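You operate a simulated robot arm through the tools that you are given. There is no shell and no other tool. Be economical: measure what you need, move in short steps, check, and stop when the job is done.

The job below is to be done with a simulated two-armed robot. You get a single attempt, and the scene is never put back.

JOB
Pick up the small wooden brush with one hand, pass it to the other hand and put it on the top of the green leaf.

The check looks at the end state, three seconds after you hand in, the way a careful person would. Anything else that was tipped, shoved, dropped, spilled or broken makes it a failure.

ROBOT AND FRAMES
Two 7-joint arms with two-finger parallel grippers on one trunk, on a base that drives. Base frame: it is fixed to the floor where the robot stands at the start and does not move with it; the origin is under the middle of the robot, x ahead of it, y to its left, z up; the surface under the hand at the start is at about z = 900. Lengths are in mm, angles in rad, forces in N, time in s.
The left shoulder is at the start at [-100, 119, 795], the right one opposite. With the tool pointing down near the work surface each hand reaches from about 100 to 540 mm from the robot's upright axis, wherever it stands, measured 20 degrees to its own side. Places, roughly: top of the green leaf [-1000, -2400, 900]. Payload 3.43 kg a hand.
The TCP of each hand is the grasp point between the finger pads, 30 mm short of the fingertips. In the tool frame z runs along the fingers and y along their closing line. Largest opening 94 mm; finger width 28, thickness 10; the body of the gripper, 50 by 96 mm, starts 55 mm behind the TCP.
Orientation is told as [roll, pitch, yaw] about the base's x, y, z axes, in that order, counted from this pose: with the fingers straight down and closing along the base's y, the tool's x points along the base's -x, its y along +y and its z along -z.

CONTROLS
- The arms move only by the tool nudge_tool. It takes "left_steps", "right_steps" or both (then of equal length, played together; a hand with none holds still); each is a list of rows, each a list of 3 entries, a list of its own where there are three numbers: the shift along the base's x, y, z in mm, then the turn, a rotation vector about the base's x, y, z in rad, then the opening, from 0 (shut) to 1 (fully open). In form: [[[x, y, z], [wx, wy, wz], fingers], ...]. A call has 1 to 20 rows; each row is the pose to reach, as a shift and turn from the pose commanded when the call began. Each row takes 0.2 s and may step no farther than 50 mm and 0.15 rad from the row before; otherwise, or with a gripper value out of range, the whole call is refused. A pose out of reach is approached as far as the arm can. The call stops where the force on the tool passes 40 N (or 10 N more than at its start, if that is more) or the arm is blocked; 0.2 s more then pass. Each finger travels about 153 mm/s and halts on what it meets, pressing with about 23 N; the grip force reading is that of the motor and also rises with nothing between the fingers. The clock runs only during rows and for 0.2 s after the last one: add rows that repeat a pose to give the fingers time. The reply holds the time, the measured pose of the TCP, the force on the tool along the base axes, the opening and the grip force, in the units named above and with some noise, with the torque about the TCP (base axes, N m) and any sound that the robot's microphone picked up, and new pictures: "pictures" is both (left out), scene, wrist or none (wrist: the cameras of the hands that moved).
- Cameras (640 x 400 px; columns grow to the right, rows downward): "scene" is now at [34.7, 26.5, 1505.1]; the picture's right is [0.32, -0.95, 0.00], its down [-0.68, -0.23, -0.70] and it looks along [0.66, 0.22, -0.71] (base axes); focal length 290 px, centre (320, 200). "left" rides on the left gripper at [76, -14, -103] in its tool frame; the picture's right is [0.18, 0.98, 0.00], its down [-0.75, 0.14, -0.64] and it looks along [-0.63, 0.12, 0.77] (tool axes); focal length 243 px, centre (320, 200). "right" rides on the right gripper at [76, 14, -103] in its tool frame; the picture's right is [-0.18, 0.98, 0.00], its down [-0.75, -0.14, -0.64] and it looks along [-0.63, -0.12, 0.77] (tool axes); focal length 243 px, centre (320, 200). There is no depth. A picture from a camera that has moved, and an enlarged one, comes with that camera's place and axes in the base frame and with its lens.
- move_column(by): slides the trunk up (or, below 0, down) by that many mm; the arms and the scene camera ride with it, the base frame stays. It gives what a move gives, with no picture.
- base_move(legs): drives the robot by 1 to 6 legs, each [ahead, left, turn to the left] in mm, mm and rad, along the robot's own axes; the way and the turn of a leg run together, so that a leg with both is an arc; at most 1500 mm and 3.142 rad a leg. The arms and the cameras ride along, it lands a little off, and it stops where it bumps. It gives what a move gives, and a new picture of the scene camera.
- turn_head(pan, tilt): turns the head with the scene camera to pan (to the left, within 2.496 rad either way) and tilt (down, from -0.506 to 1.204), counted from straight ahead of the robot. It gives what a move gives, and a new picture of the scene camera.
- close_up(camera, box): a new picture of the part [left, top, right, bottom] of that camera's present view, enlarged. It takes no simulated time.
- close_job(): hands the job in; it is judged then, once.

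Work in short steps. Places have to be worked out from the pictures, the camera data and where the tool is seen: move nearer, look again, correct. Check each grasp and each placing, and mend what went wrong. You have 120 turns and 260 pictures in all, those below and enlarged ones among them. Open the grippers and draw the arms clear of the work before you hand the job in, unless the task says otherwise; then end with one line.

The tools are called after "Emit:" as name(argument=value, ...) on one line, values as JSON. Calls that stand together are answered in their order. nudge_tool: Moves the arms, as the interface text tells. Its arguments: {"type":"object","properties":{"left_steps":{"type":"array","items":{"type":"array"}},"right_steps":{"type":"array","items":{"type":"array"}},"pictures":{"type":"string","enum":["both","scene","wrist","none"]}},"required":[]} The other tools are called the same way: move_column (by) slides the trunk up or down; base_move (legs) drives the base; turn_head (pan, tilt) turns the head that bears the scene camera; close_up (camera, box) takes an enlarged picture of a part of a camera's view; close_job () hands the job in.

At the start:

```text
clock: 0.0
left_position: [335.7, 269.5, 1160.8]
left_tool_rot: [0.0, 0.0, -0.001]
left_wrist_force: [-0.8, 0.0, -0.3]
left_moment: [-0.01, -0.03, 0.02]
left_grip_width: 94.1
left_finger_force: 0.0
right_position: [294.0, -44.5, 1143.9]
right_tool_rot: [0.001, 0.001, -0.001]
right_wrist_force: [0.0, 0.8, 0.7]
right_moment: [0.02, -0.01, 0.01]
right_grip_width: 93.9
right_finger_force: 0.1
trunk travel left (down, up): [-219.0, 117.0]
robot x, y, heading: [1.8, 0.4, 0.0]
head pan, tilt: [0.321, 0.796]
```

scene: 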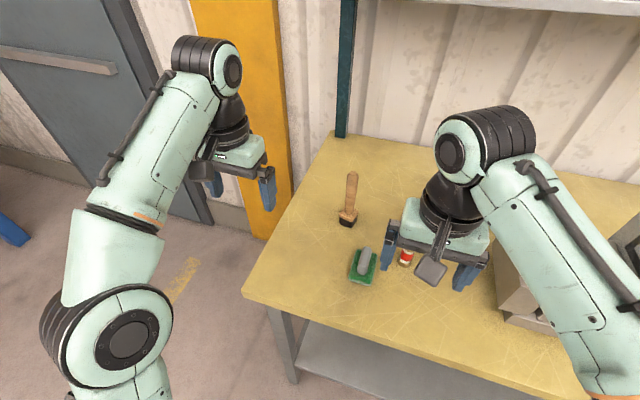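
right: 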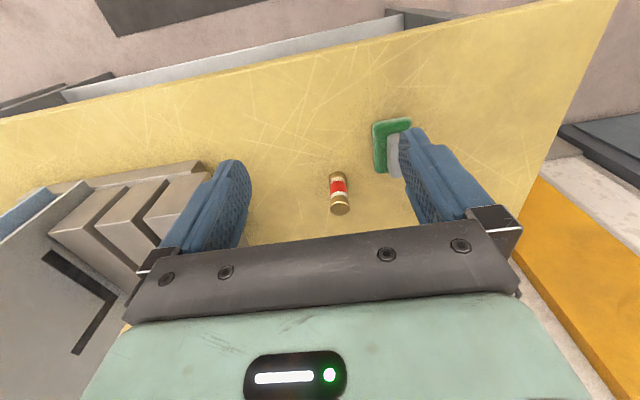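
left: 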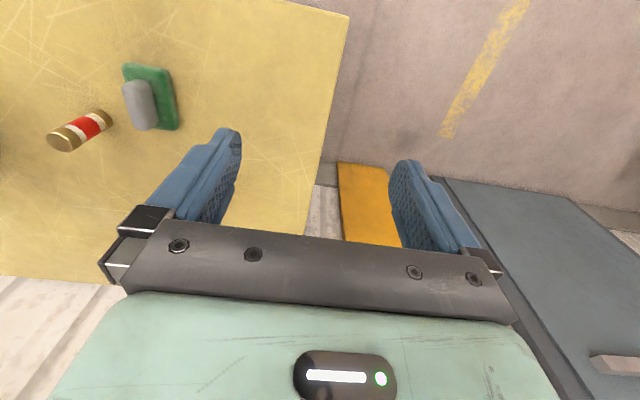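

I start with an enlarged look at the brush to see if it stands or lies.

Emit:
close_up(camera="scene", box=[290, 150, 450, 290])

Emit:
turn_head(pan=-2.0, tilt=0.3)

```text
2.86 times, centred on (370, 220) of scene
camera zoom: at [34.7, 26.5, 1505.1], right [0.32, -0.95, 0.0], down [-0.68, -0.23, -0.7], along [0.66, 0.22, -0.71], focal length 829 px, centre (177, 143)
```

zoom: 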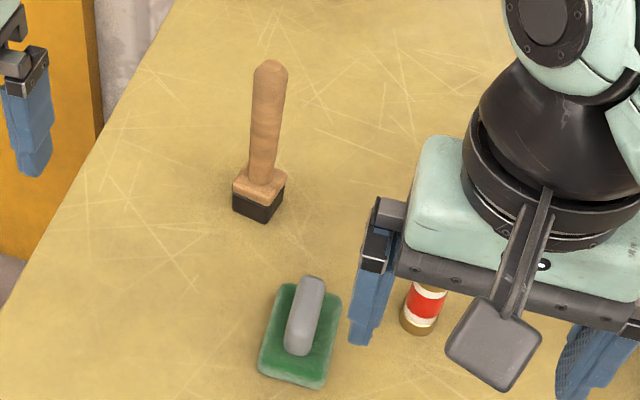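

```text
clock: 2.1
left_position: [334.8, 269.0, 1161.1]
left_tool_rot: [0.001, 0.0, 0.0]
left_wrist_force: [0.8, -0.4, -0.6]
left_moment: [-0.01, -0.01, 0.0]
left_grip_width: 94.0
left_finger_force: 0.0
right_position: [293.9, -45.5, 1142.9]
right_tool_rot: [-0.001, 0.0, 0.0]
right_wrist_force: [-0.1, -0.4, -0.2]
right_moment: [0.01, 0.02, -0.04]
right_grip_width: 94.1
right_finger_force: 0.0
trunk travel left (down, up): [-219.0, 117.0]
robot x, y, heading: [1.0, -0.8, -0.003]
head pan, tilt: [-2.0, 0.3]
camera scene: at [-80.8, -83.9, 1549.3], right [-0.91, 0.42, 0.0], down [0.12, 0.27, -0.96], along [-0.4, -0.87, -0.3], focal length 290 px, centre (320, 200)
```

scene: 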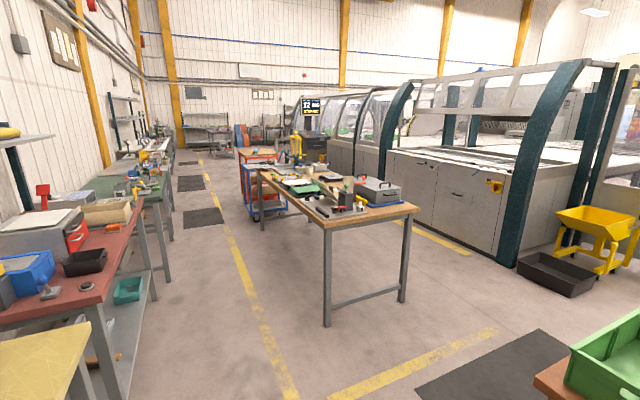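

The brush stands upright on its bristles at about [545, 117], with its handle top near z 1072. Now I look closely at the target table.

Emit:
close_up(camera="scene", box=[240, 140, 420, 252])

Emit:
close_up(camera="scene", box=[265, 165, 345, 215])

```text
3.56 times, centred on (330, 196) of scene
camera zoom: at [-80.8, -83.9, 1549.3], right [-0.91, 0.42, 0.0], down [0.12, 0.27, -0.96], along [-0.4, -0.87, -0.3], focal length 1032 px, centre (284, 214)
```

zoom: 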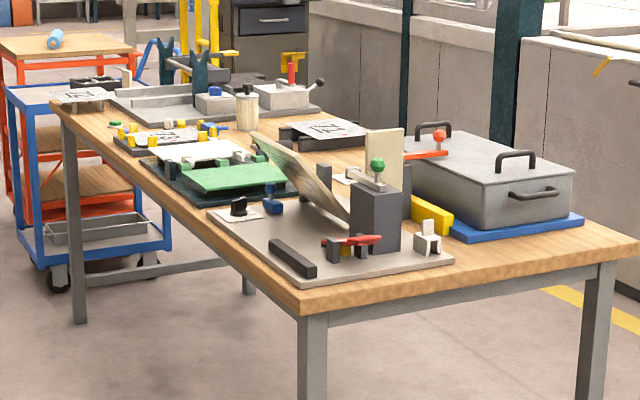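

```text
8.00 times, centred on (305, 190) of scene
camera zoom: at [-80.8, -83.9, 1549.3], right [-0.91, 0.42, 0.0], down [0.12, 0.27, -0.96], along [-0.4, -0.87, -0.3], focal length 2321 px, centre (440, 280)
```

zoom: 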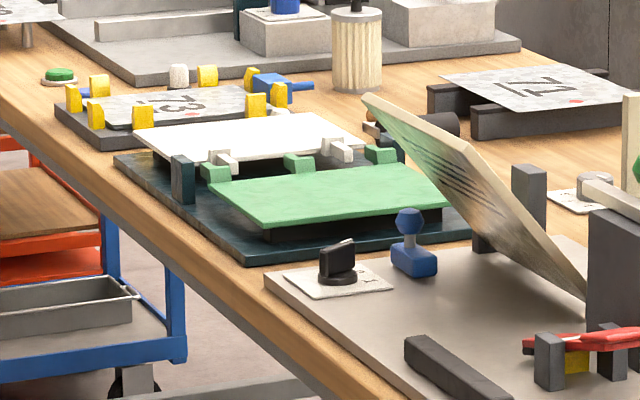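

The leaf is a hinged green plate on a fixture, best approached from straight above, so the right hand should do the placing. I plan to grip the handle's middle with the left hand tilted about 60°, so the right hand can later take the handle top. First I tilt the left tool and pull the right hand aside.

Emit:
turn_head(pan=0.3, tilt=0.8)

Emit:
nudge_tool(left_steps=[[[0, 0, 0], [0, -0.15, 0], 1], [[0, 0, 0], [0, -0.3, 0], 1], [[0, 0, 0], [0, -0.45, 0], 1], [[10, 0, 0], [0, -0.6, 0], 1], [[20, 0, 0], [0, -0.75, 0], 1], [[30, 0, 0], [0, -0.9, 0], 1], [[40, 0, 0], [0, -1.04, 0], 1]], right_steps=[[[0, -20, 0], [0, 0, 0], 1], [[0, -40, 0], [0, 0, 0], 1], [[0, -60, 0], [0, 0, 0], 1], [[0, -80, 0], [0, 0, 0], 1], [[0, -100, 0], [0, 0, 0], 1], [[0, -120, 0], [0, 0, 0], 1], [[0, -130, 0], [0, 0, 0], 1]], pictures="scene")

```text
clock: 4.3
left_position: [335.2, 267.3, 1160.9]
left_tool_rot: [0.001, 0.001, 0.0]
left_wrist_force: [0.8, 0.9, 0.3]
left_moment: [0.01, 0.03, 0.01]
left_grip_width: 94.1
left_finger_force: 0.1
right_position: [294.5, -46.4, 1144.1]
right_tool_rot: [0.0, -0.001, 0.001]
right_wrist_force: [0.1, 0.5, 0.7]
right_moment: [-0.04, 0.02, -0.02]
right_grip_width: 94.2
right_finger_force: 0.2
trunk travel left (down, up): [-219.0, 117.0]
robot x, y, heading: [1.7, -3.8, 0.002]
head pan, tilt: [0.3, 0.799]
camera scene: at [35.1, 24.8, 1504.9], right [0.3, -0.96, 0.0], down [-0.68, -0.21, -0.7], along [0.67, 0.21, -0.72], focal length 290 px, centre (320, 200)
```

scene: 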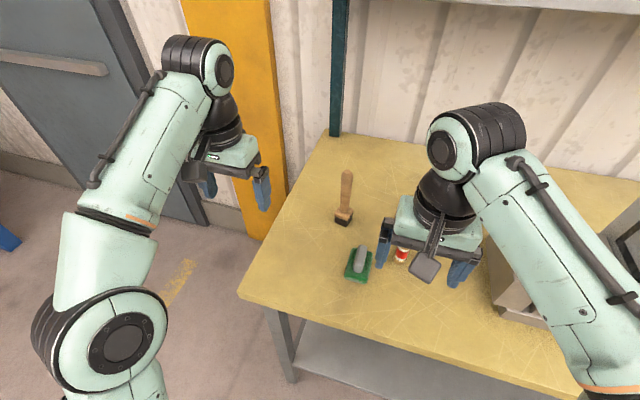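

```text
clock: 5.9
left_position: [373.6, 269.3, 1162.4]
left_tool_rot: [0.001, -1.042, 0.0]
left_wrist_force: [0.6, 0.4, -0.3]
left_moment: [-0.01, 0.0, -0.03]
left_grip_width: 94.1
left_finger_force: 0.1
right_position: [293.8, -176.7, 1142.7]
right_tool_rot: [0.0, 0.0, -0.002]
right_wrist_force: [-0.1, 0.5, -0.3]
right_moment: [-0.03, 0.0, 0.02]
right_grip_width: 94.1
right_finger_force: 0.1
trunk travel left (down, up): [-219.0, 117.0]
robot x, y, heading: [1.7, -0.8, -0.0]
head pan, tilt: [0.3, 0.799]
camera scene: at [35.0, 24.8, 1504.9], right [0.3, -0.96, 0.0], down [-0.68, -0.21, -0.7], along [0.67, 0.21, -0.72], focal length 290 px, centre (320, 200)
```

scene: 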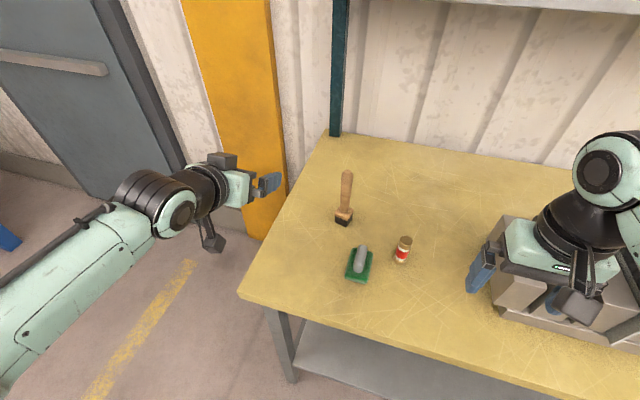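

Left hand is tilted as intended and the brush is clearly upright. Now I yaw the left tool by -0.5 and bring it to a pre-grasp about 120 mm short of the handle.

Emit:
nudge_tool(left_steps=[[[20, -20, 0], [0, 0, -0.13], 1], [[40, -50, -20], [0, 0, -0.26], 1], [[60, -75, -50], [0, 0, -0.39], 1], [[75, -95, -80], [0, 0, -0.5], 1], [[80, -102, -112], [0, 0, -0.5], 1], [[80, -102, -112], [0, 0, -0.5], 1]])

```text
clock: 7.3
left_position: [454.0, 164.9, 1048.1]
left_tool_rot: [0.0, -1.041, -0.499]
left_wrist_force: [0.2, 0.2, -0.1]
left_moment: [0.0, -0.02, 0.0]
left_grip_width: 94.2
left_finger_force: 0.0
right_position: [294.6, -176.3, 1143.1]
right_tool_rot: [0.0, 0.0, 0.0]
right_wrist_force: [0.1, -0.9, 0.3]
right_moment: [-0.01, 0.02, -0.01]
right_grip_width: 93.9
right_finger_force: 0.2
trunk travel left (down, up): [-219.0, 117.0]
robot x, y, heading: [1.0, -1.7, 0.005]
head pan, tilt: [0.3, 0.799]
camera scene: at [35.0, 24.9, 1504.9], right [0.3, -0.96, 0.0], down [-0.68, -0.21, -0.7], along [0.67, 0.21, -0.72], focal length 290 px, centre (320, 200)
camera left: at [337.7, 213.2, 1034.4], right [0.39, 0.91, -0.16], down [-0.08, 0.21, 0.97], along [0.92, -0.37, 0.16], focal length 243 px, centre (320, 200)
```

scene: 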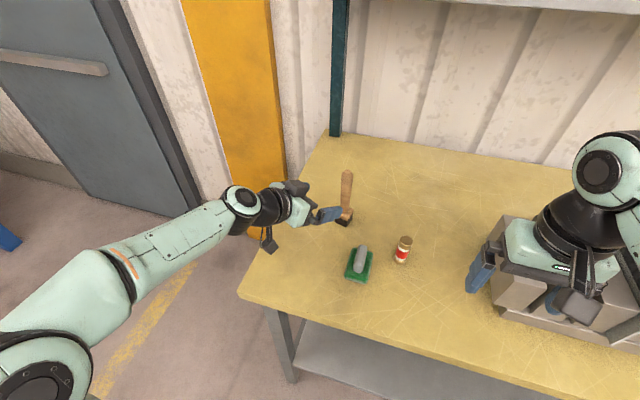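
left: 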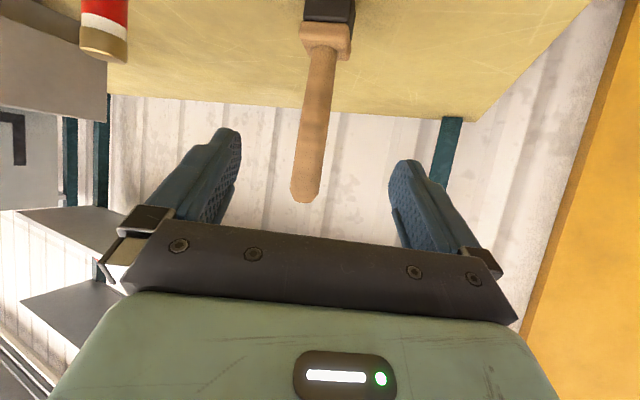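

Both cameras agree: handle axis at about [545, 114], from z 937 to 1073. It sits between the open fingers, so I advance along the tool to z ≈ 982.

Emit:
nudge_tool(left_steps=[[[23, -13, -17], [0, 0, 0], 1], [[46, -25, -34], [0, 0, 0], 1], [[69, -38, -50], [0, 0, 0], 1], [[91, -50, -66], [0, 0, 0], 1]])

```text
clock: 8.3
left_position: [546.2, 117.3, 983.3]
left_tool_rot: [-0.002, -1.04, -0.5]
left_wrist_force: [0.1, 0.4, 0.2]
left_moment: [0.01, -0.01, -0.01]
left_grip_width: 94.2
left_finger_force: 0.1
right_position: [294.0, -176.2, 1142.5]
right_tool_rot: [-0.001, -0.001, -0.001]
right_wrist_force: [-0.2, 0.6, 0.0]
right_moment: [-0.06, 0.01, 0.01]
right_grip_width: 94.2
right_finger_force: 0.1
trunk travel left (down, up): [-219.0, 117.0]
robot x, y, heading: [0.0, -1.0, -0.001]
head pan, tilt: [0.3, 0.799]
camera scene: at [35.8, 24.8, 1504.9], right [0.3, -0.96, 0.0], down [-0.69, -0.21, -0.7], along [0.67, 0.21, -0.72], focal length 290 px, centre (320, 200)
camera left: at [430.2, 165.4, 969.0], right [0.39, 0.91, -0.16], down [-0.08, 0.21, 0.97], along [0.92, -0.37, 0.16], focal length 243 px, centre (320, 200)
```

scene: 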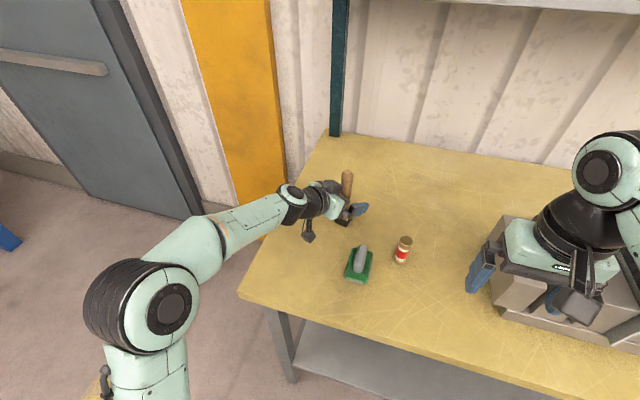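
left: 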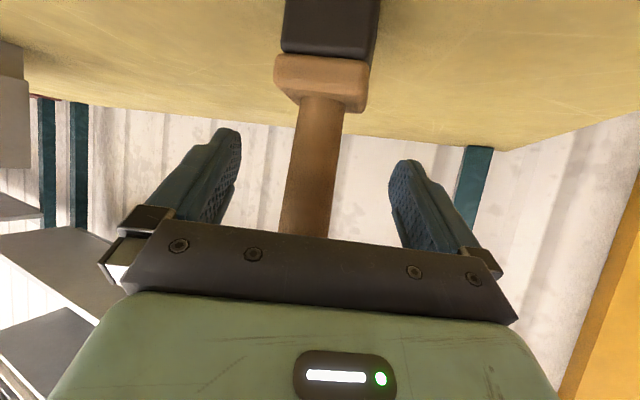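

The handle is between the fingers but about 6 mm off centre and slightly deep; I correct by a few mm and close.

Emit:
nudge_tool(left_steps=[[[4, -9, 0], [0, 0, 0], 1], [[4, -9, 0], [0, 0, 0], 0.6], [[4, -9, 0], [0, 0, 0], 0.4], [[4, -9, 0], [0, 0, 0], 0.2], [[4, -9, 0], [0, 0, 0], 0.1], [[4, -9, 0], [0, 0, 0], 0.0], [[4, -9, 0], [0, 0, 0], 0.0]], pictures="wrist")

```text
clock: 9.9
left_position: [549.6, 108.2, 983.6]
left_tool_rot: [0.0, -1.041, -0.5]
left_wrist_force: [0.2, 0.4, 1.9]
left_moment: [-0.03, -0.02, -0.01]
left_grip_width: 28.7
left_finger_force: 22.8
right_position: [293.9, -177.1, 1142.9]
right_tool_rot: [-0.001, 0.0, 0.002]
right_wrist_force: [0.5, -0.3, 0.3]
right_moment: [0.02, -0.01, 0.02]
right_grip_width: 94.0
right_finger_force: 0.0
trunk travel left (down, up): [-219.0, 117.0]
robot x, y, heading: [-1.7, -0.5, -0.0]
head pan, tilt: [0.3, 0.799]
camera left: at [433.4, 157.0, 969.2], right [0.39, 0.91, -0.16], down [-0.08, 0.21, 0.97], along [0.92, -0.37, 0.16], focal length 243 px, centre (320, 200)
```

left: 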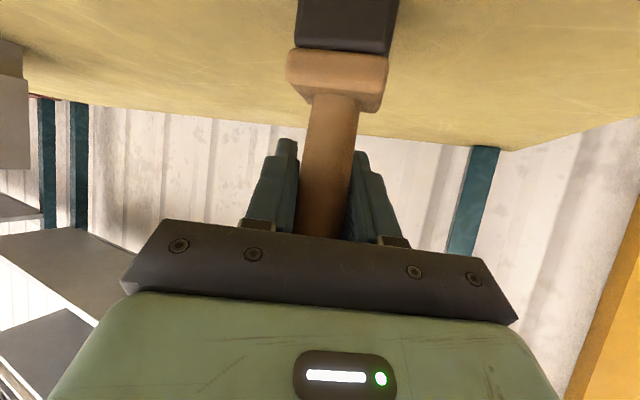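

The handle is gripped at 28.7 mm. I lift straight up and bring it towards the middle for the handover.

Emit:
nudge_tool(left_steps=[[[0, 0, 25], [0, 0, 0], 0], [[0, 0, 60], [0, 0, 0], 0], [[0, 0, 100], [0, 0, 0], 0], [[-30, -8, 120], [0, 0, 0], 0], [[-65, -16, 120], [0, 0, 0], 0], [[-100, -24, 120], [0, 0, 0], 0], [[-135, -34, 120], [0, 0, 0], 0], [[-160, -44, 120], [0, 0, 0], 0], [[-170, -48, 120], [0, 0, 0], 0], [[-170, -48, 120], [0, 0, 0], 0]])

```text
clock: 12.1
left_position: [381.3, 60.0, 1101.8]
left_tool_rot: [0.001, -1.041, -0.501]
left_wrist_force: [-0.3, 0.4, -1.5]
left_moment: [-0.03, -0.02, 0.01]
left_grip_width: 28.9
left_finger_force: 23.2
right_position: [293.8, -174.6, 1142.9]
right_tool_rot: [0.001, 0.0, -0.001]
right_wrist_force: [0.7, -0.2, 0.2]
right_moment: [0.0, -0.01, -0.01]
right_grip_width: 94.0
right_finger_force: 0.1
trunk travel left (down, up): [-219.0, 117.0]
robot x, y, heading: [0.5, -1.6, 0.001]
head pan, tilt: [0.3, 0.799]
camera scene: at [35.3, 24.9, 1504.9], right [0.3, -0.96, 0.0], down [-0.68, -0.21, -0.7], along [0.67, 0.21, -0.72], focal length 290 px, centre (320, 200)
camera left: at [264.0, 108.5, 1088.1], right [0.39, 0.91, -0.16], down [-0.08, 0.21, 0.97], along [0.92, -0.37, 0.16], focal length 243 px, centre (320, 200)
```

scene: 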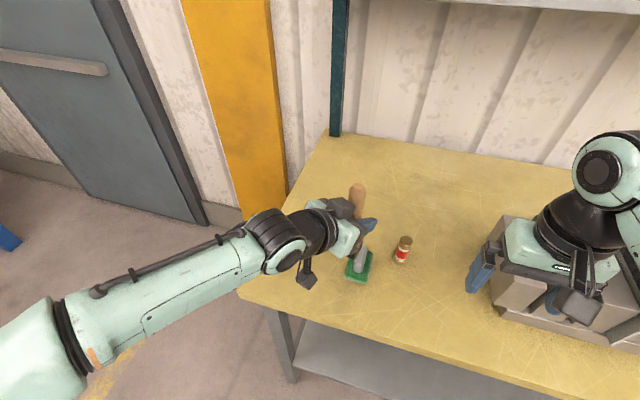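
left: 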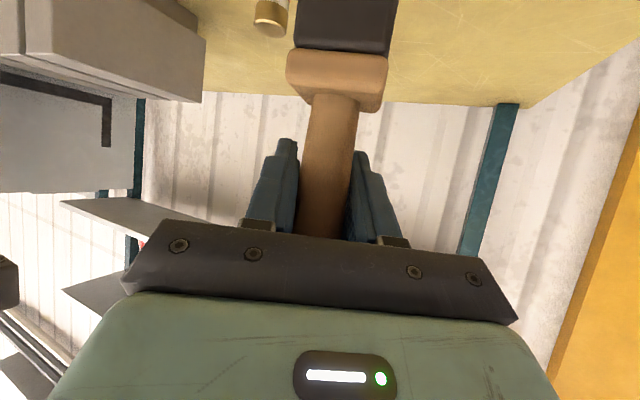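

I enlarge the scene to check clearance around the handle top for the right hand.

Emit:
close_up(camera="scene", box=[240, 150, 440, 290])

```text
2.86 times, centred on (340, 220) of scene
camera zoom: at [35.3, 24.9, 1504.9], right [0.3, -0.96, 0.0], down [-0.68, -0.21, -0.7], along [0.67, 0.21, -0.72], focal length 829 px, centre (263, 143)
```

zoom: 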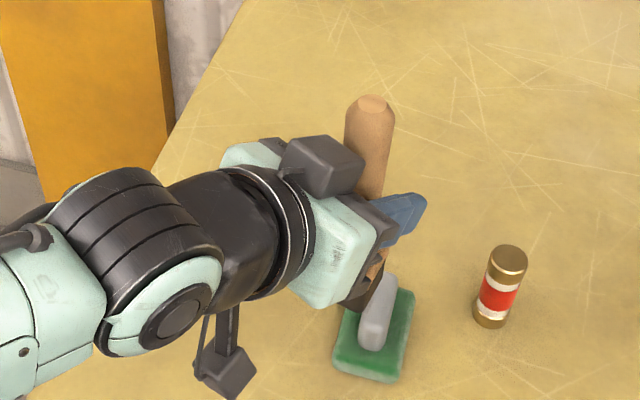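

The dark block on top of the left gripper leaves enough room if the right hand comes straight down with its closing line parallel to the left's (yaw -0.5). I lower the left 40 mm and bring the right hand above the handle top for a look.

Emit:
nudge_tool(left_steps=[[[0, 0, -10], [0, 0, 0], 0], [[0, 0, -20], [0, 0, 0], 0], [[0, 0, -30], [0, 0, 0], 0], [[0, 0, -40], [0, 0, 0], 0], [[0, 0, -40], [0, 0, 0], 0], [[0, 0, -40], [0, 0, 0], 0], [[0, 0, -40], [0, 0, 0], 0]], right_steps=[[[0, 0, 40], [0, 0, -0.13], 1], [[20, 25, 65], [0, 0, -0.26], 1], [[40, 60, 65], [0, 0, -0.39], 1], [[55, 95, 65], [0, 0, -0.5], 1], [[70, 130, 65], [0, 0, -0.5], 1], [[80, 150, 65], [0, 0, -0.5], 1], [[80, 150, 65], [0, 0, -0.5], 1]])

```text
clock: 13.7
left_position: [379.3, 61.0, 1062.9]
left_tool_rot: [-0.002, -1.041, -0.497]
left_wrist_force: [-0.3, -0.7, -0.8]
left_moment: [0.03, 0.01, 0.04]
left_grip_width: 28.6
left_finger_force: 23.4
right_position: [331.0, -51.6, 1171.7]
right_tool_rot: [0.002, -0.004, -0.5]
right_wrist_force: [-0.2, 0.3, -0.2]
right_moment: [-0.02, 0.02, 0.03]
right_grip_width: 94.2
right_finger_force: 0.1
right hand out of reach, approached as far as the arm can: row 2, 3, 4, 5, 6, 7
trunk travel left (down, up): [-219.0, 117.0]
robot x, y, heading: [-0.3, 1.0, 0.002]
head pan, tilt: [0.3, 0.799]
camera scene: at [35.3, 25.0, 1504.9], right [0.3, -0.96, 0.0], down [-0.69, -0.21, -0.7], along [0.67, 0.21, -0.72], focal length 290 px, centre (320, 200)
camera right: at [271.6, -1.9, 1274.0], right [0.63, 0.77, 0.0], down [0.59, -0.49, 0.64], along [0.5, -0.41, -0.77], focal length 243 px, centre (320, 200)
camera left: at [262.8, 109.4, 1048.7], right [0.39, 0.91, -0.16], down [-0.08, 0.21, 0.97], along [0.92, -0.37, 0.16], focal length 243 px, centre (320, 200)
```

scene: 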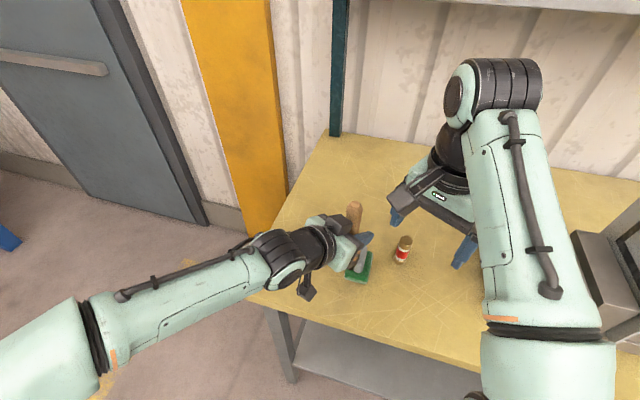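
right: 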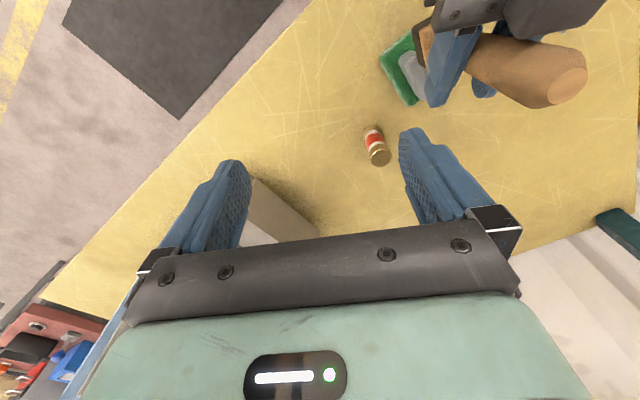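
left: 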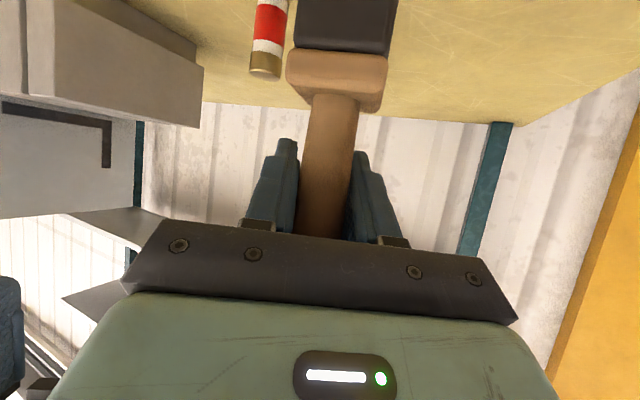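

The right arm is out of reach that high, but its camera gives the handle top at about [371, 68, 1151], 10 mm nearer the palm than the left TCP. I raise the trunk 110 mm so the handover happens lower relative to the shoulders.

Emit:
move_column(by=110)

Emit:
nudge_tool(left_steps=[[[-10, 0, -30], [0, 0, 0], 0], [[-20, 0, -60], [0, 0, 0], 0], [[-30, 0, -90], [0, 0, 0], 0], [[-40, 0, -110], [0, 0, 0], 0], [[-40, 0, -110], [0, 0, 0], 0]], pictures="scene")

```text
clock: 15.1
left_position: [379.0, 60.3, 1173.8]
left_tool_rot: [0.001, -1.04, -0.501]
left_wrist_force: [0.1, 1.1, -0.2]
left_moment: [-0.01, -0.04, 0.02]
left_grip_width: 28.6
left_finger_force: 23.2
right_position: [330.3, -49.9, 1281.5]
right_tool_rot: [-0.001, 0.0, -0.502]
right_wrist_force: [0.1, -0.7, 0.9]
right_moment: [-0.01, -0.03, -0.01]
right_grip_width: 93.9
right_finger_force: 0.0
trunk travel left (down, up): [-329.0, 7.0]
robot x, y, heading: [-0.2, 2.7, -0.003]
head pan, tilt: [0.3, 0.799]
```

```text
clock: 16.3
left_position: [345.3, 60.9, 1064.8]
left_tool_rot: [-0.002, -1.037, -0.499]
left_wrist_force: [-0.1, -1.0, -0.8]
left_moment: [0.01, -0.01, 0.03]
left_grip_width: 28.8
left_finger_force: 22.8
left hand out of reach, approached as far as the arm can: row 4, 5
right_position: [332.3, -49.4, 1280.4]
right_tool_rot: [0.001, 0.001, -0.502]
right_wrist_force: [-0.2, -0.1, -0.5]
right_moment: [0.01, -0.01, 0.0]
right_grip_width: 93.9
right_finger_force: 0.2
trunk travel left (down, up): [-329.0, 7.0]
robot x, y, heading: [3.9, -4.9, -0.001]
head pan, tilt: [0.3, 0.799]
camera scene: at [33.3, 24.8, 1620.4], right [0.3, -0.96, 0.0], down [-0.68, -0.21, -0.7], along [0.67, 0.21, -0.72], focal length 290 px, centre (320, 200)
```

scene: 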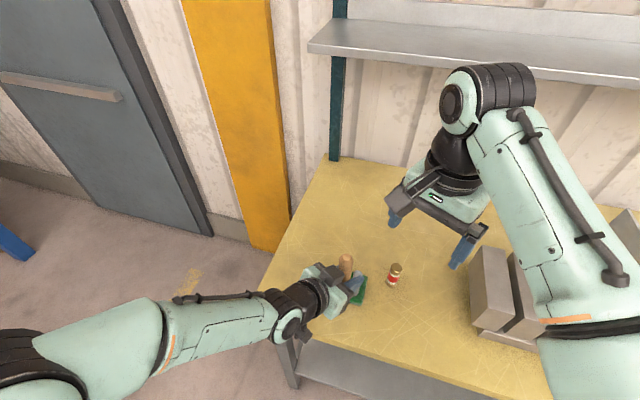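

Left holds at [345, 61, 1065], so the handle top should be near [337, 68, 1154]. I bring the right hand over it, still well above.

Emit:
nudge_tool(right_steps=[[[0, 40, 0], [0, 0, 0], 1], [[0, 80, -10], [0, 0, 0], 1], [[3, 110, -30], [0, 0, 0], 1], [[5, 117, -50], [0, 0, 0], 1], [[5, 117, -50], [0, 0, 0], 1]])

```text
clock: 17.5
left_position: [346.0, 60.6, 1066.3]
left_tool_rot: [-0.001, -1.037, -0.499]
left_wrist_force: [-0.3, 1.1, -1.1]
left_moment: [-0.02, -0.03, -0.02]
left_grip_width: 28.7
left_finger_force: 22.6
right_position: [338.2, 68.1, 1231.3]
right_tool_rot: [0.0, 0.0, -0.501]
right_wrist_force: [-1.1, 0.0, -0.6]
right_moment: [0.03, 0.01, 0.01]
right_grip_width: 94.1
right_finger_force: 0.1
trunk travel left (down, up): [-329.0, 7.0]
robot x, y, heading: [-0.1, 2.4, -0.001]
head pan, tilt: [0.3, 0.799]
camera scene: at [33.4, 24.9, 1620.4], right [0.3, -0.96, 0.0], down [-0.68, -0.21, -0.7], along [0.67, 0.21, -0.72], focal length 290 px, centre (320, 200)
camera right: at [278.4, 117.4, 1333.6], right [0.63, 0.77, 0.0], down [0.59, -0.49, 0.64], along [0.5, -0.41, -0.77], focal length 243 px, centre (320, 200)
```

scene: 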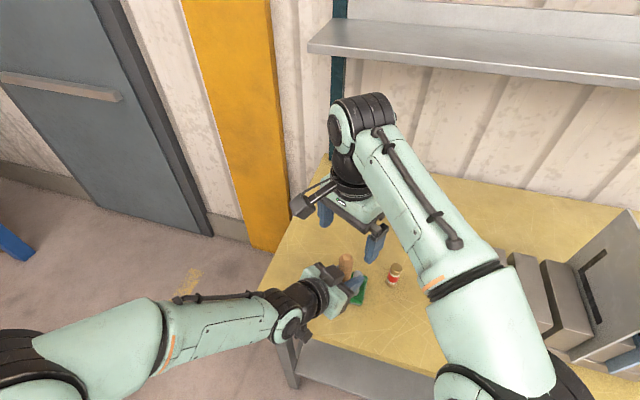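
right: 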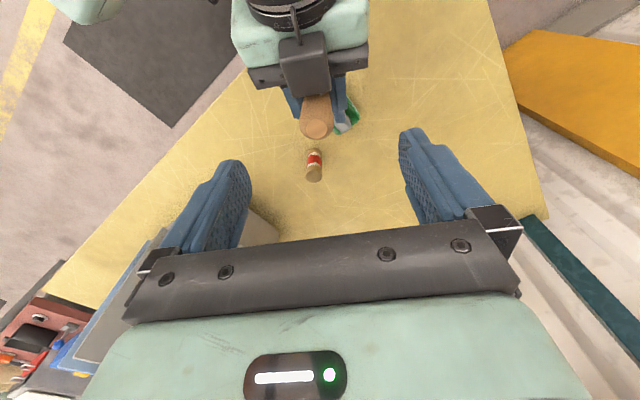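

The handle top appears at about [335, 69], nearly centred under the right hand. I descend with a 6 mm bias away from the left gripper's block, stopping part way to check.

Emit:
nudge_tool(right_steps=[[[2, -1, -20], [0, 0, 0], 1], [[2.5, -1.5, -45], [0, 0, 0], 1], [[2.5, -1.5, -65], [0, 0, 0], 1], [[2.5, -1.5, -65], [0, 0, 0], 1]])

```text
clock: 18.5
left_position: [345.9, 61.1, 1065.9]
left_tool_rot: [-0.002, -1.037, -0.5]
left_wrist_force: [-1.2, -0.5, -1.3]
left_moment: [0.02, -0.03, 0.03]
left_grip_width: 28.7
left_finger_force: 22.3
right_position: [339.9, 68.5, 1167.4]
right_tool_rot: [0.0, -0.002, -0.499]
right_wrist_force: [-0.1, 0.6, -0.3]
right_moment: [0.04, 0.0, 0.02]
right_grip_width: 94.0
right_finger_force: 0.0
trunk travel left (down, up): [-329.0, 7.0]
robot x, y, heading: [0.8, 2.8, 0.001]
head pan, tilt: [0.3, 0.799]
camera scene: at [33.5, 24.9, 1620.4], right [0.3, -0.96, 0.0], down [-0.68, -0.21, -0.7], along [0.67, 0.21, -0.72], focal length 290 px, centre (320, 200)
camera right: at [279.9, 116.5, 1269.6], right [0.63, 0.77, 0.0], down [0.59, -0.49, 0.64], along [0.5, -0.41, -0.77], focal length 243 px, centre (320, 200)
```

scene: 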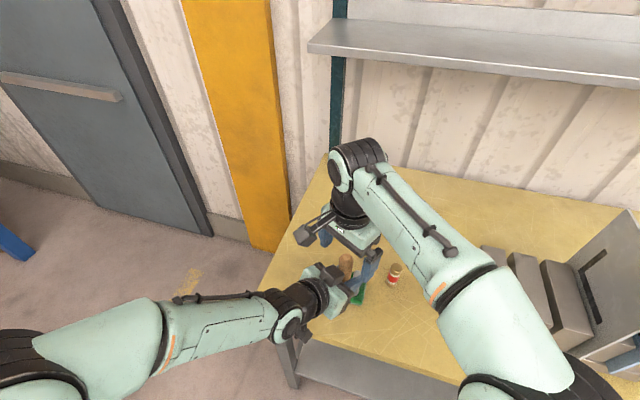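
right: 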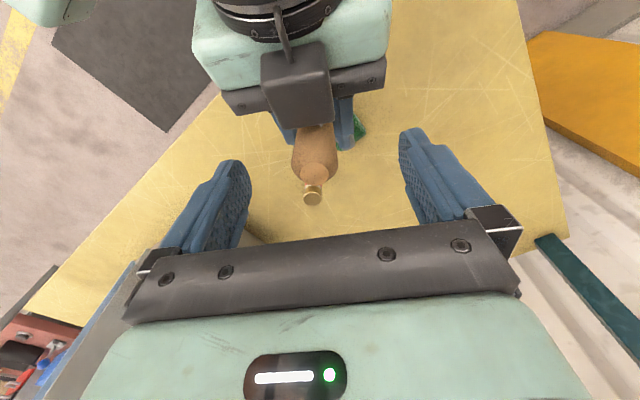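

Clearances look fine (block roughly 12 mm behind the fingers' path). I descend the remaining ~32 mm and close the right hand.

Emit:
nudge_tool(right_steps=[[[-1, 0, -16], [0, 0, 0], 1], [[-1, 0, -32], [0, 0, 0], 1], [[-1, 0, -32], [0, 0, 0], 1], [[-1, 0, -32], [0, 0, 0], 0.6], [[-1, 0, -32], [0, 0, 0], 0.4], [[-1, 0, -32], [0, 0, 0], 0.2], [[-1, 0, -32], [0, 0, 0], 0], [[-1, 0, -32], [0, 0, 0], 0], [[-1, 0, -32], [0, 0, 0], 0]])

```text
clock: 20.5
left_position: [346.8, 60.1, 1065.3]
left_tool_rot: [-0.004, -1.037, -0.497]
left_wrist_force: [10.2, 13.4, -4.4]
left_moment: [-0.41, 0.24, -0.18]
left_grip_width: 28.8
left_finger_force: 23.4
right_position: [338.8, 67.5, 1135.0]
right_tool_rot: [-0.004, 0.0, -0.502]
right_wrist_force: [-9.9, -13.1, 3.7]
right_moment: [-0.52, 0.46, 0.03]
right_grip_width: 24.5
right_finger_force: 23.2
trunk travel left (down, up): [-329.0, 7.0]
robot x, y, heading: [1.7, -1.7, 0.001]
head pan, tilt: [0.3, 0.799]
camera scene: at [33.5, 24.9, 1620.4], right [0.3, -0.96, 0.0], down [-0.68, -0.21, -0.7], along [0.67, 0.21, -0.72], focal length 290 px, centre (320, 200)
camera right: at [279.1, 116.0, 1237.1], right [0.63, 0.77, 0.0], down [0.59, -0.48, 0.64], along [0.5, -0.41, -0.77], focal length 243 px, centre (320, 200)
```

scene: 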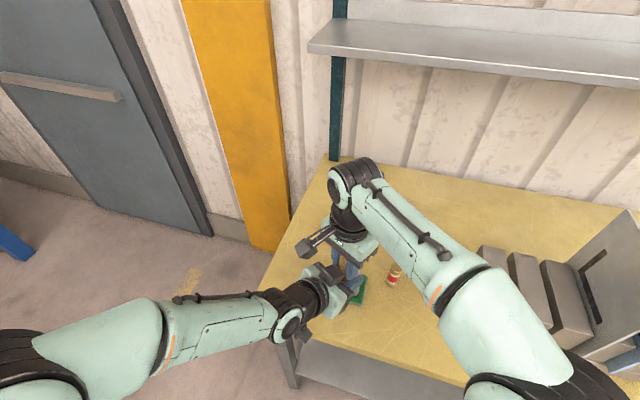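
right: 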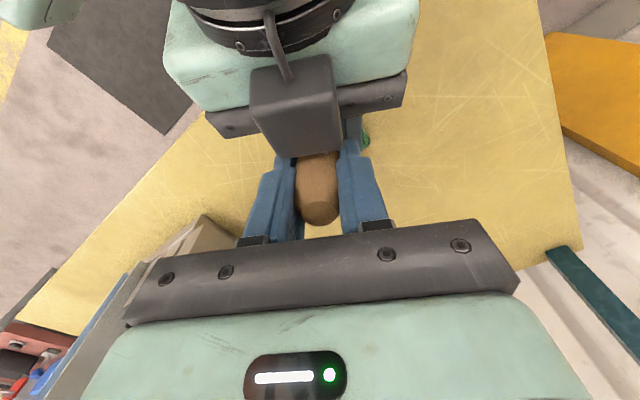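

The right hand grips the handle top (24.5 mm), with mild opposing side force confirming both hands hold it. I open the left, then move the right hand and brush forward out of the left fork.

Emit:
nudge_tool(left_steps=[[[0, 0, 0], [0, 0, 0], 0.15], [[0, 0, 0], [0, 0, 0], 0.4], [[0, 0, 0], [0, 0, 0], 0.8], [[0, 0, 0], [0, 0, 0], 0.9], [[0, 0, 0], [0, 0, 0], 0.9]])

```text
clock: 21.7
left_position: [345.6, 61.2, 1064.3]
left_tool_rot: [-0.003, -1.037, -0.499]
left_wrist_force: [0.4, 1.0, -0.3]
left_moment: [-0.04, 0.03, 0.0]
left_grip_width: 84.8
left_finger_force: 0.0
right_position: [339.9, 68.3, 1135.8]
right_tool_rot: [-0.001, 0.0, -0.499]
right_wrist_force: [-0.6, -0.2, 0.5]
right_moment: [0.0, 0.0, -0.03]
right_grip_width: 24.4
right_finger_force: 22.7
trunk travel left (down, up): [-329.0, 7.0]
robot x, y, heading: [-0.0, 2.1, -0.004]
head pan, tilt: [0.3, 0.799]
camera scene: at [33.5, 24.9, 1620.4], right [0.3, -0.96, 0.0], down [-0.68, -0.21, -0.7], along [0.67, 0.21, -0.72], focal length 290 px, centre (320, 200)
camera left: at [229.8, 109.1, 1051.4], right [0.39, 0.91, -0.16], down [-0.08, 0.21, 0.98], along [0.92, -0.37, 0.15], focal length 243 px, centre (320, 200)
```

scene: 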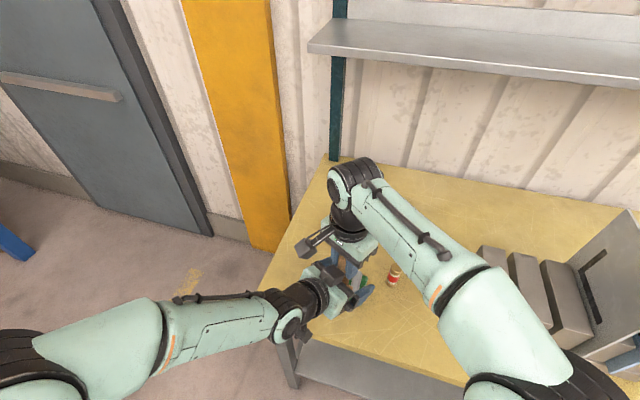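
left: 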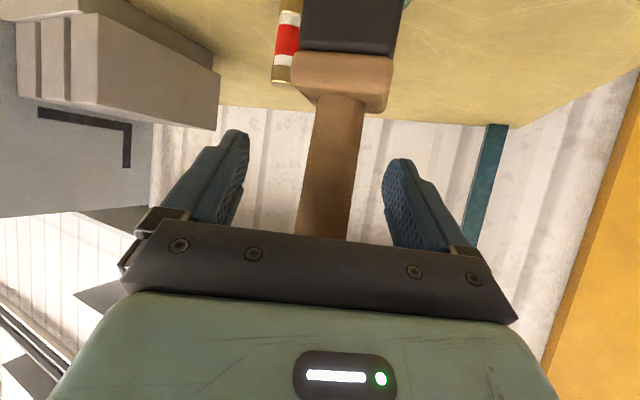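

The left is free and the right holds the brush. I move the right hand forward-right and level, out of the fork, then up.

Emit:
nudge_tool(right_steps=[[[26, -14, 0], [0, 0, 0], 0], [[53, -29, 0], [0, 0, 0], 0], [[79, -43, 0], [0, 0, 0], 0], [[100, -55, 0], [0, 0, 0], 0], [[100, -75, 20], [0, 0, 0], 0], [[90, -110, 50], [0, 0, 0], 0], [[60, -150, 70], [0, 0, 0], 0], [[30, -180, 70], [0, 0, 0], 0], [[30, -180, 70], [0, 0, 0], 0]])

```text
refused: row 7 steps farther than a row can; nothing moved
```

Same motion with finer rows.

Emit:
nudge_tool(right_steps=[[[26, -14, 0], [0, 0, 0], 0], [[53, -29, 0], [0, 0, 0], 0], [[79, -43, 0], [0, 0, 0], 0], [[100, -55, 0], [0, 0, 0], 0], [[100, -75, 20], [0, 0, 0], 0], [[90, -105, 40], [0, 0, 0], 0], [[75, -130, 60], [0, 0, 0], 0], [[50, -155, 70], [0, 0, 0], 0], [[30, -180, 70], [0, 0, 0], 0], [[30, -180, 70], [0, 0, 0], 0]])

```text
clock: 23.9
left_position: [346.9, 61.4, 1065.4]
left_tool_rot: [-0.002, -1.036, -0.498]
left_wrist_force: [-0.2, -0.1, -0.1]
left_moment: [0.0, 0.02, -0.03]
left_grip_width: 84.4
left_finger_force: 0.1
right_position: [369.4, -112.9, 1204.5]
right_tool_rot: [0.0, 0.001, -0.5]
right_wrist_force: [0.3, -0.2, -0.4]
right_moment: [-0.01, -0.01, -0.01]
right_grip_width: 24.4
right_finger_force: 22.7
trunk travel left (down, up): [-329.0, 7.0]
robot x, y, heading: [-0.8, 0.2, -0.004]
head pan, tilt: [0.3, 0.799]
camera scene: at [34.0, 25.5, 1620.4], right [0.3, -0.96, 0.0], down [-0.69, -0.21, -0.7], along [0.67, 0.21, -0.72], focal length 290 px, centre (320, 200)
camera right: at [309.8, -63.3, 1306.5], right [0.63, 0.77, 0.0], down [0.59, -0.48, 0.64], along [0.5, -0.41, -0.77], focal length 243 px, centre (320, 200)
```

scene: 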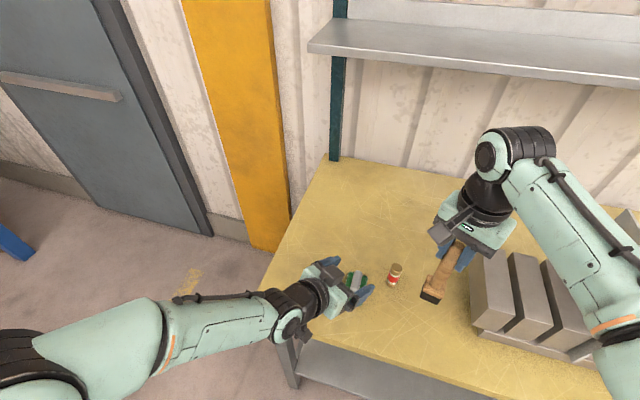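
right: 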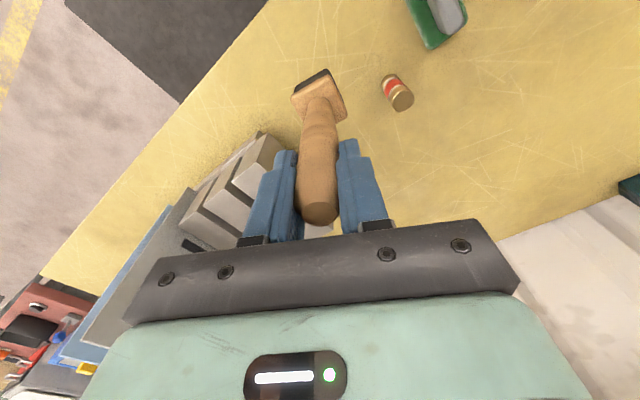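

The brush is in the right hand with the left free. Before driving I fold the left hand back to a compact tool-down pose.

Emit:
nudge_tool(left_steps=[[[0, 25, 20], [0, 0, 0.12], 1], [[0, 55, 40], [0, 0, 0.25], 1], [[0, 90, 60], [0, 0, 0.38], 1], [[0, 125, 80], [0, 0, 0.5], 1], [[0, 160, 105], [0, 0, 0.5], 1], [[0, 190, 130], [0, 0, 0.5], 1], [[0, 205, 160], [0, 0, 0.5], 1]], pictures="none")

Emit:
nudge_tool(left_steps=[[[-5, 0, 10], [0, 0.15, 0], 1], [[-10, 0, 20], [0, 0.3, 0], 1], [[-10, 0, 30], [0, 0.45, 0], 1], [[-10, 0, 40], [0, 0.6, 0], 1], [[-10, 0, 40], [0, 0.75, 0], 1], [[-10, 0, 40], [0, 0.9, 0], 1], [[-10, 0, 40], [0, 1.04, 0], 1]], pictures="scene")

```text
clock: 25.5
left_position: [343.7, 265.6, 1225.8]
left_tool_rot: [0.001, -1.038, -0.001]
left_wrist_force: [-0.4, 0.5, -0.3]
left_moment: [-0.01, 0.04, -0.01]
left_grip_width: 94.0
left_finger_force: 0.1
right_position: [369.8, -113.3, 1204.2]
right_tool_rot: [-0.001, 0.001, -0.5]
right_wrist_force: [0.6, 0.3, -0.3]
right_moment: [0.0, 0.01, 0.0]
right_grip_width: 24.4
right_finger_force: 22.9
trunk travel left (down, up): [-329.0, 7.0]
robot x, y, heading: [2.2, -1.9, -0.003]
head pan, tilt: [0.3, 0.799]
```

```text
clock: 27.1
left_position: [335.9, 265.6, 1265.6]
left_tool_rot: [0.001, 0.004, 0.002]
left_wrist_force: [0.2, -0.1, 0.0]
left_moment: [0.0, -0.03, -0.02]
left_grip_width: 94.2
left_finger_force: 0.0
right_position: [370.7, -113.4, 1202.8]
right_tool_rot: [0.0, 0.0, -0.5]
right_wrist_force: [0.0, 0.3, -0.9]
right_moment: [-0.01, 0.01, -0.04]
right_grip_width: 24.8
right_finger_force: 23.4
trunk travel left (down, up): [-329.0, 7.0]
robot x, y, heading: [-0.3, -1.3, 0.005]
head pan, tilt: [0.3, 0.799]
camera scene: at [34.6, 24.9, 1620.4], right [0.3, -0.96, 0.0], down [-0.69, -0.21, -0.7], along [0.67, 0.21, -0.72], focal length 290 px, centre (320, 200)
```

scene: 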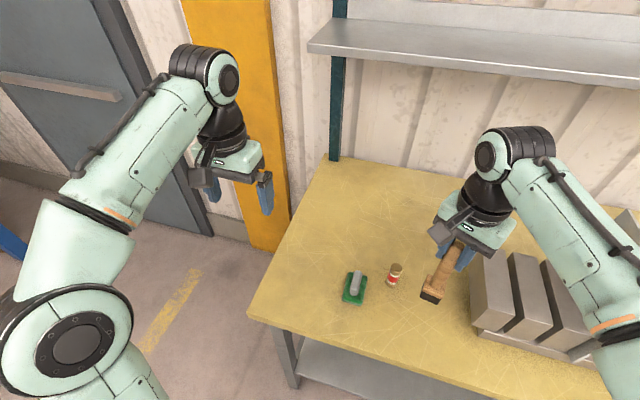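

Arms are compact. I look behind both sides before backing off.

Emit:
turn_head(pan=-2.45, tilt=0.55)

Emit:
turn_head(pan=-1.4, tilt=0.5)

```text
clock: 29.5
left_position: [334.9, 265.6, 1265.4]
left_tool_rot: [0.001, -0.002, -0.001]
left_wrist_force: [0.3, 1.1, 0.2]
left_moment: [0.01, 0.0, 0.01]
left_grip_width: 93.9
left_finger_force: 0.0
right_position: [369.8, -112.9, 1202.9]
right_tool_rot: [0.001, 0.0, -0.5]
right_wrist_force: [-0.5, -0.1, -0.6]
right_moment: [0.02, 0.01, 0.0]
right_grip_width: 24.5
right_finger_force: 22.7
trunk travel left (down, up): [-329.0, 7.0]
robot x, y, heading: [2.7, 0.5, 0.002]
head pan, tilt: [-2.45, 0.55]
camera scene: at [-112.7, -56.3, 1641.7], right [-0.64, 0.77, 0.0], down [0.4, 0.33, -0.85], along [-0.66, -0.54, -0.52], focal length 290 px, centre (320, 200)
```

scene: 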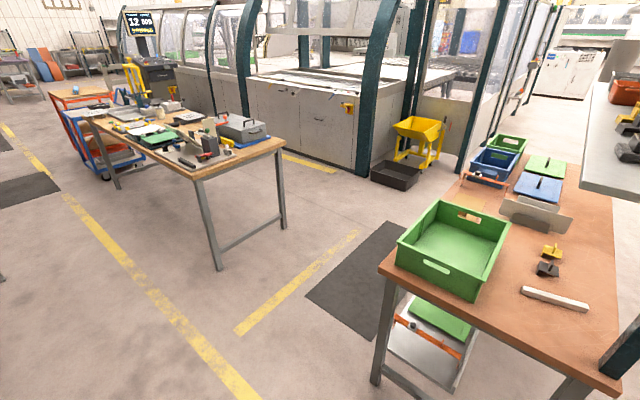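

```text
clock: 30.8
left_position: [335.4, 264.4, 1265.2]
left_tool_rot: [0.0, -0.001, 0.001]
left_wrist_force: [-0.7, -0.2, 0.0]
left_moment: [0.01, -0.01, -0.01]
left_grip_width: 94.0
left_finger_force: 0.0
right_position: [370.6, -112.2, 1204.1]
right_tool_rot: [0.001, -0.001, -0.501]
right_wrist_force: [-0.6, -0.3, -1.3]
right_moment: [-0.02, -0.02, 0.02]
right_grip_width: 24.4
right_finger_force: 23.1
trunk travel left (down, up): [-329.0, 7.0]
robot x, y, heading: [3.8, 0.6, -0.002]
head pan, tilt: [-1.4, 0.499]
camera scene: at [-28.2, -88.7, 1646.3], right [-0.99, -0.17, 0.0], down [-0.08, 0.47, -0.88], along [0.15, -0.87, -0.48], focal length 290 px, centre (320, 200)
```

scene: 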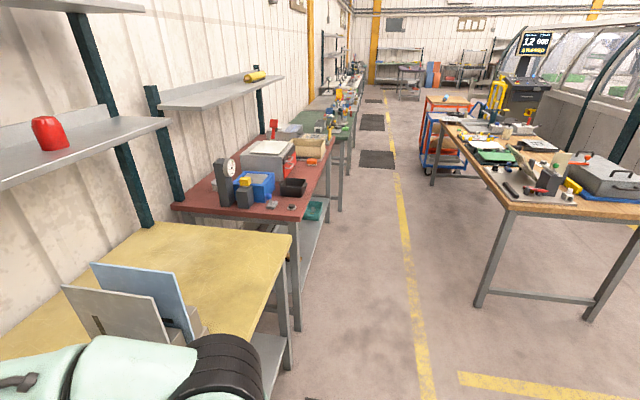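

The aisle: target table edge at x≈-765, bench edges at x≈170–280 on the other side. I back off 270 mm, turn right by π to face -x, and then will slide sideways (to its left = -y).

Emit:
base_move(legs=[[-270, 0, 0], [0, 0, -1.5708], [0, 0, -1.5708]])

Emit:
turn_head(pan=0.7, tilt=0.6)

```text
clock: 40.5
left_position: [-617.2, -253.0, 1266.5]
left_tool_rot: [0.0, 0.0, 3.103]
left_wrist_force: [0.1, -0.1, 0.2]
left_moment: [0.01, -0.01, -0.03]
left_grip_width: 94.0
left_finger_force: 0.0
right_position: [-639.1, 127.4, 1205.5]
right_tool_rot: [0.0, -0.001, 2.602]
right_wrist_force: [0.7, 0.6, -1.4]
right_moment: [0.02, -0.03, -0.01]
right_grip_width: 24.5
right_finger_force: 22.9
trunk travel left (down, up): [-329.0, 7.0]
robot x, y, heading: [-275.9, -2.4, 3.108]
head pan, tilt: [-1.4, 0.499]
camera scene: at [-239.5, 89.6, 1646.3], right [0.99, 0.13, 0.0], down [0.06, -0.47, -0.88], along [-0.12, 0.87, -0.48], focal length 290 px, centre (320, 200)
```

scene: 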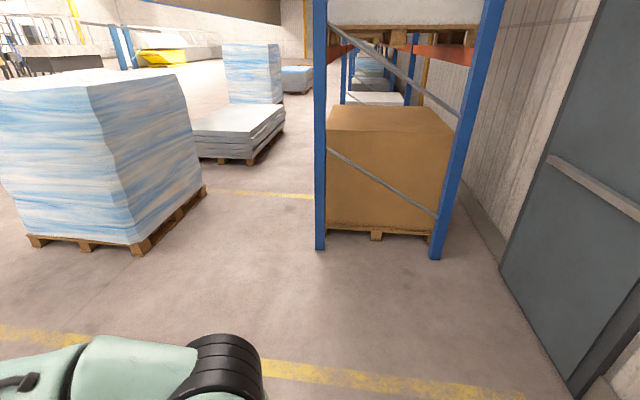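

```text
clock: 42.5
left_position: [-617.2, -252.2, 1266.5]
left_tool_rot: [0.001, -0.001, 3.103]
left_wrist_force: [-0.5, -0.2, 0.0]
left_moment: [-0.03, -0.02, -0.02]
left_grip_width: 94.1
left_finger_force: 0.1
right_position: [-638.6, 128.1, 1203.5]
right_tool_rot: [0.0, 0.0, 2.602]
right_wrist_force: [-0.6, -0.8, -0.5]
right_moment: [-0.02, -0.01, 0.01]
right_grip_width: 24.5
right_finger_force: 22.8
trunk travel left (down, up): [-329.0, 7.0]
robot x, y, heading: [-272.8, -1.4, 3.104]
head pan, tilt: [0.7, 0.6]
camera scene: at [-297.3, -54.8, 1637.2], right [-0.61, 0.79, 0.0], down [0.45, 0.35, -0.83], along [-0.65, -0.51, -0.56], focal length 290 px, centre (320, 200)
```

scene: 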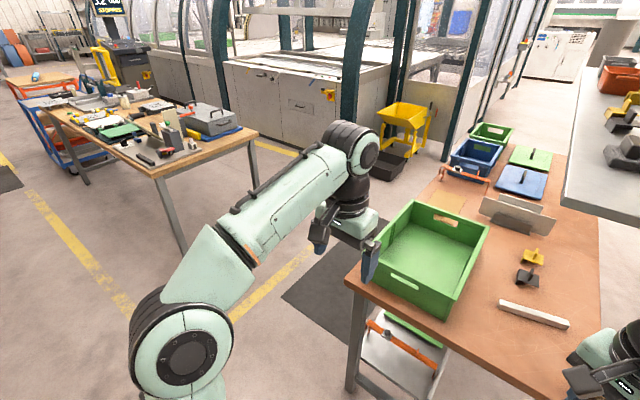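

Nothing was touched. I correct heading slightly and slide left along the aisle in two stages.

Emit:
base_move(legs=[[0, 0, 0.036], [0, 1250, 0]])

```text
clock: 54.0
left_position: [-633.1, -1494.7, 1265.1]
left_tool_rot: [-0.001, 0.001, 3.115]
left_wrist_force: [1.2, 0.6, 0.2]
left_moment: [0.02, 0.01, -0.04]
left_grip_width: 94.0
left_finger_force: 0.1
right_position: [-658.8, -1115.0, 1204.2]
right_tool_rot: [0.0, -0.001, 2.616]
right_wrist_force: [0.2, -0.3, -1.0]
right_moment: [-0.04, -0.02, 0.02]
right_grip_width: 24.5
right_finger_force: 22.9
trunk travel left (down, up): [-329.0, 7.0]
robot x, y, heading: [-291.1, -1239.5, 3.117]
head pan, tilt: [0.7, 0.6]
camera scene: at [-315.2, -1293.9, 1637.2], right [-0.62, 0.78, 0.0], down [0.44, 0.35, -0.83], along [-0.65, -0.51, -0.56], focal length 290 px, centre (320, 200)
```

scene: 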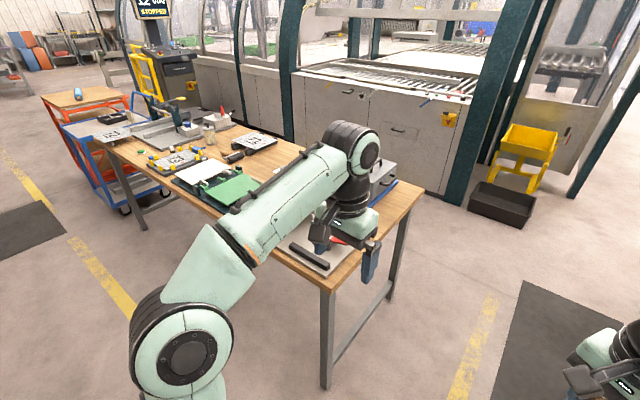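

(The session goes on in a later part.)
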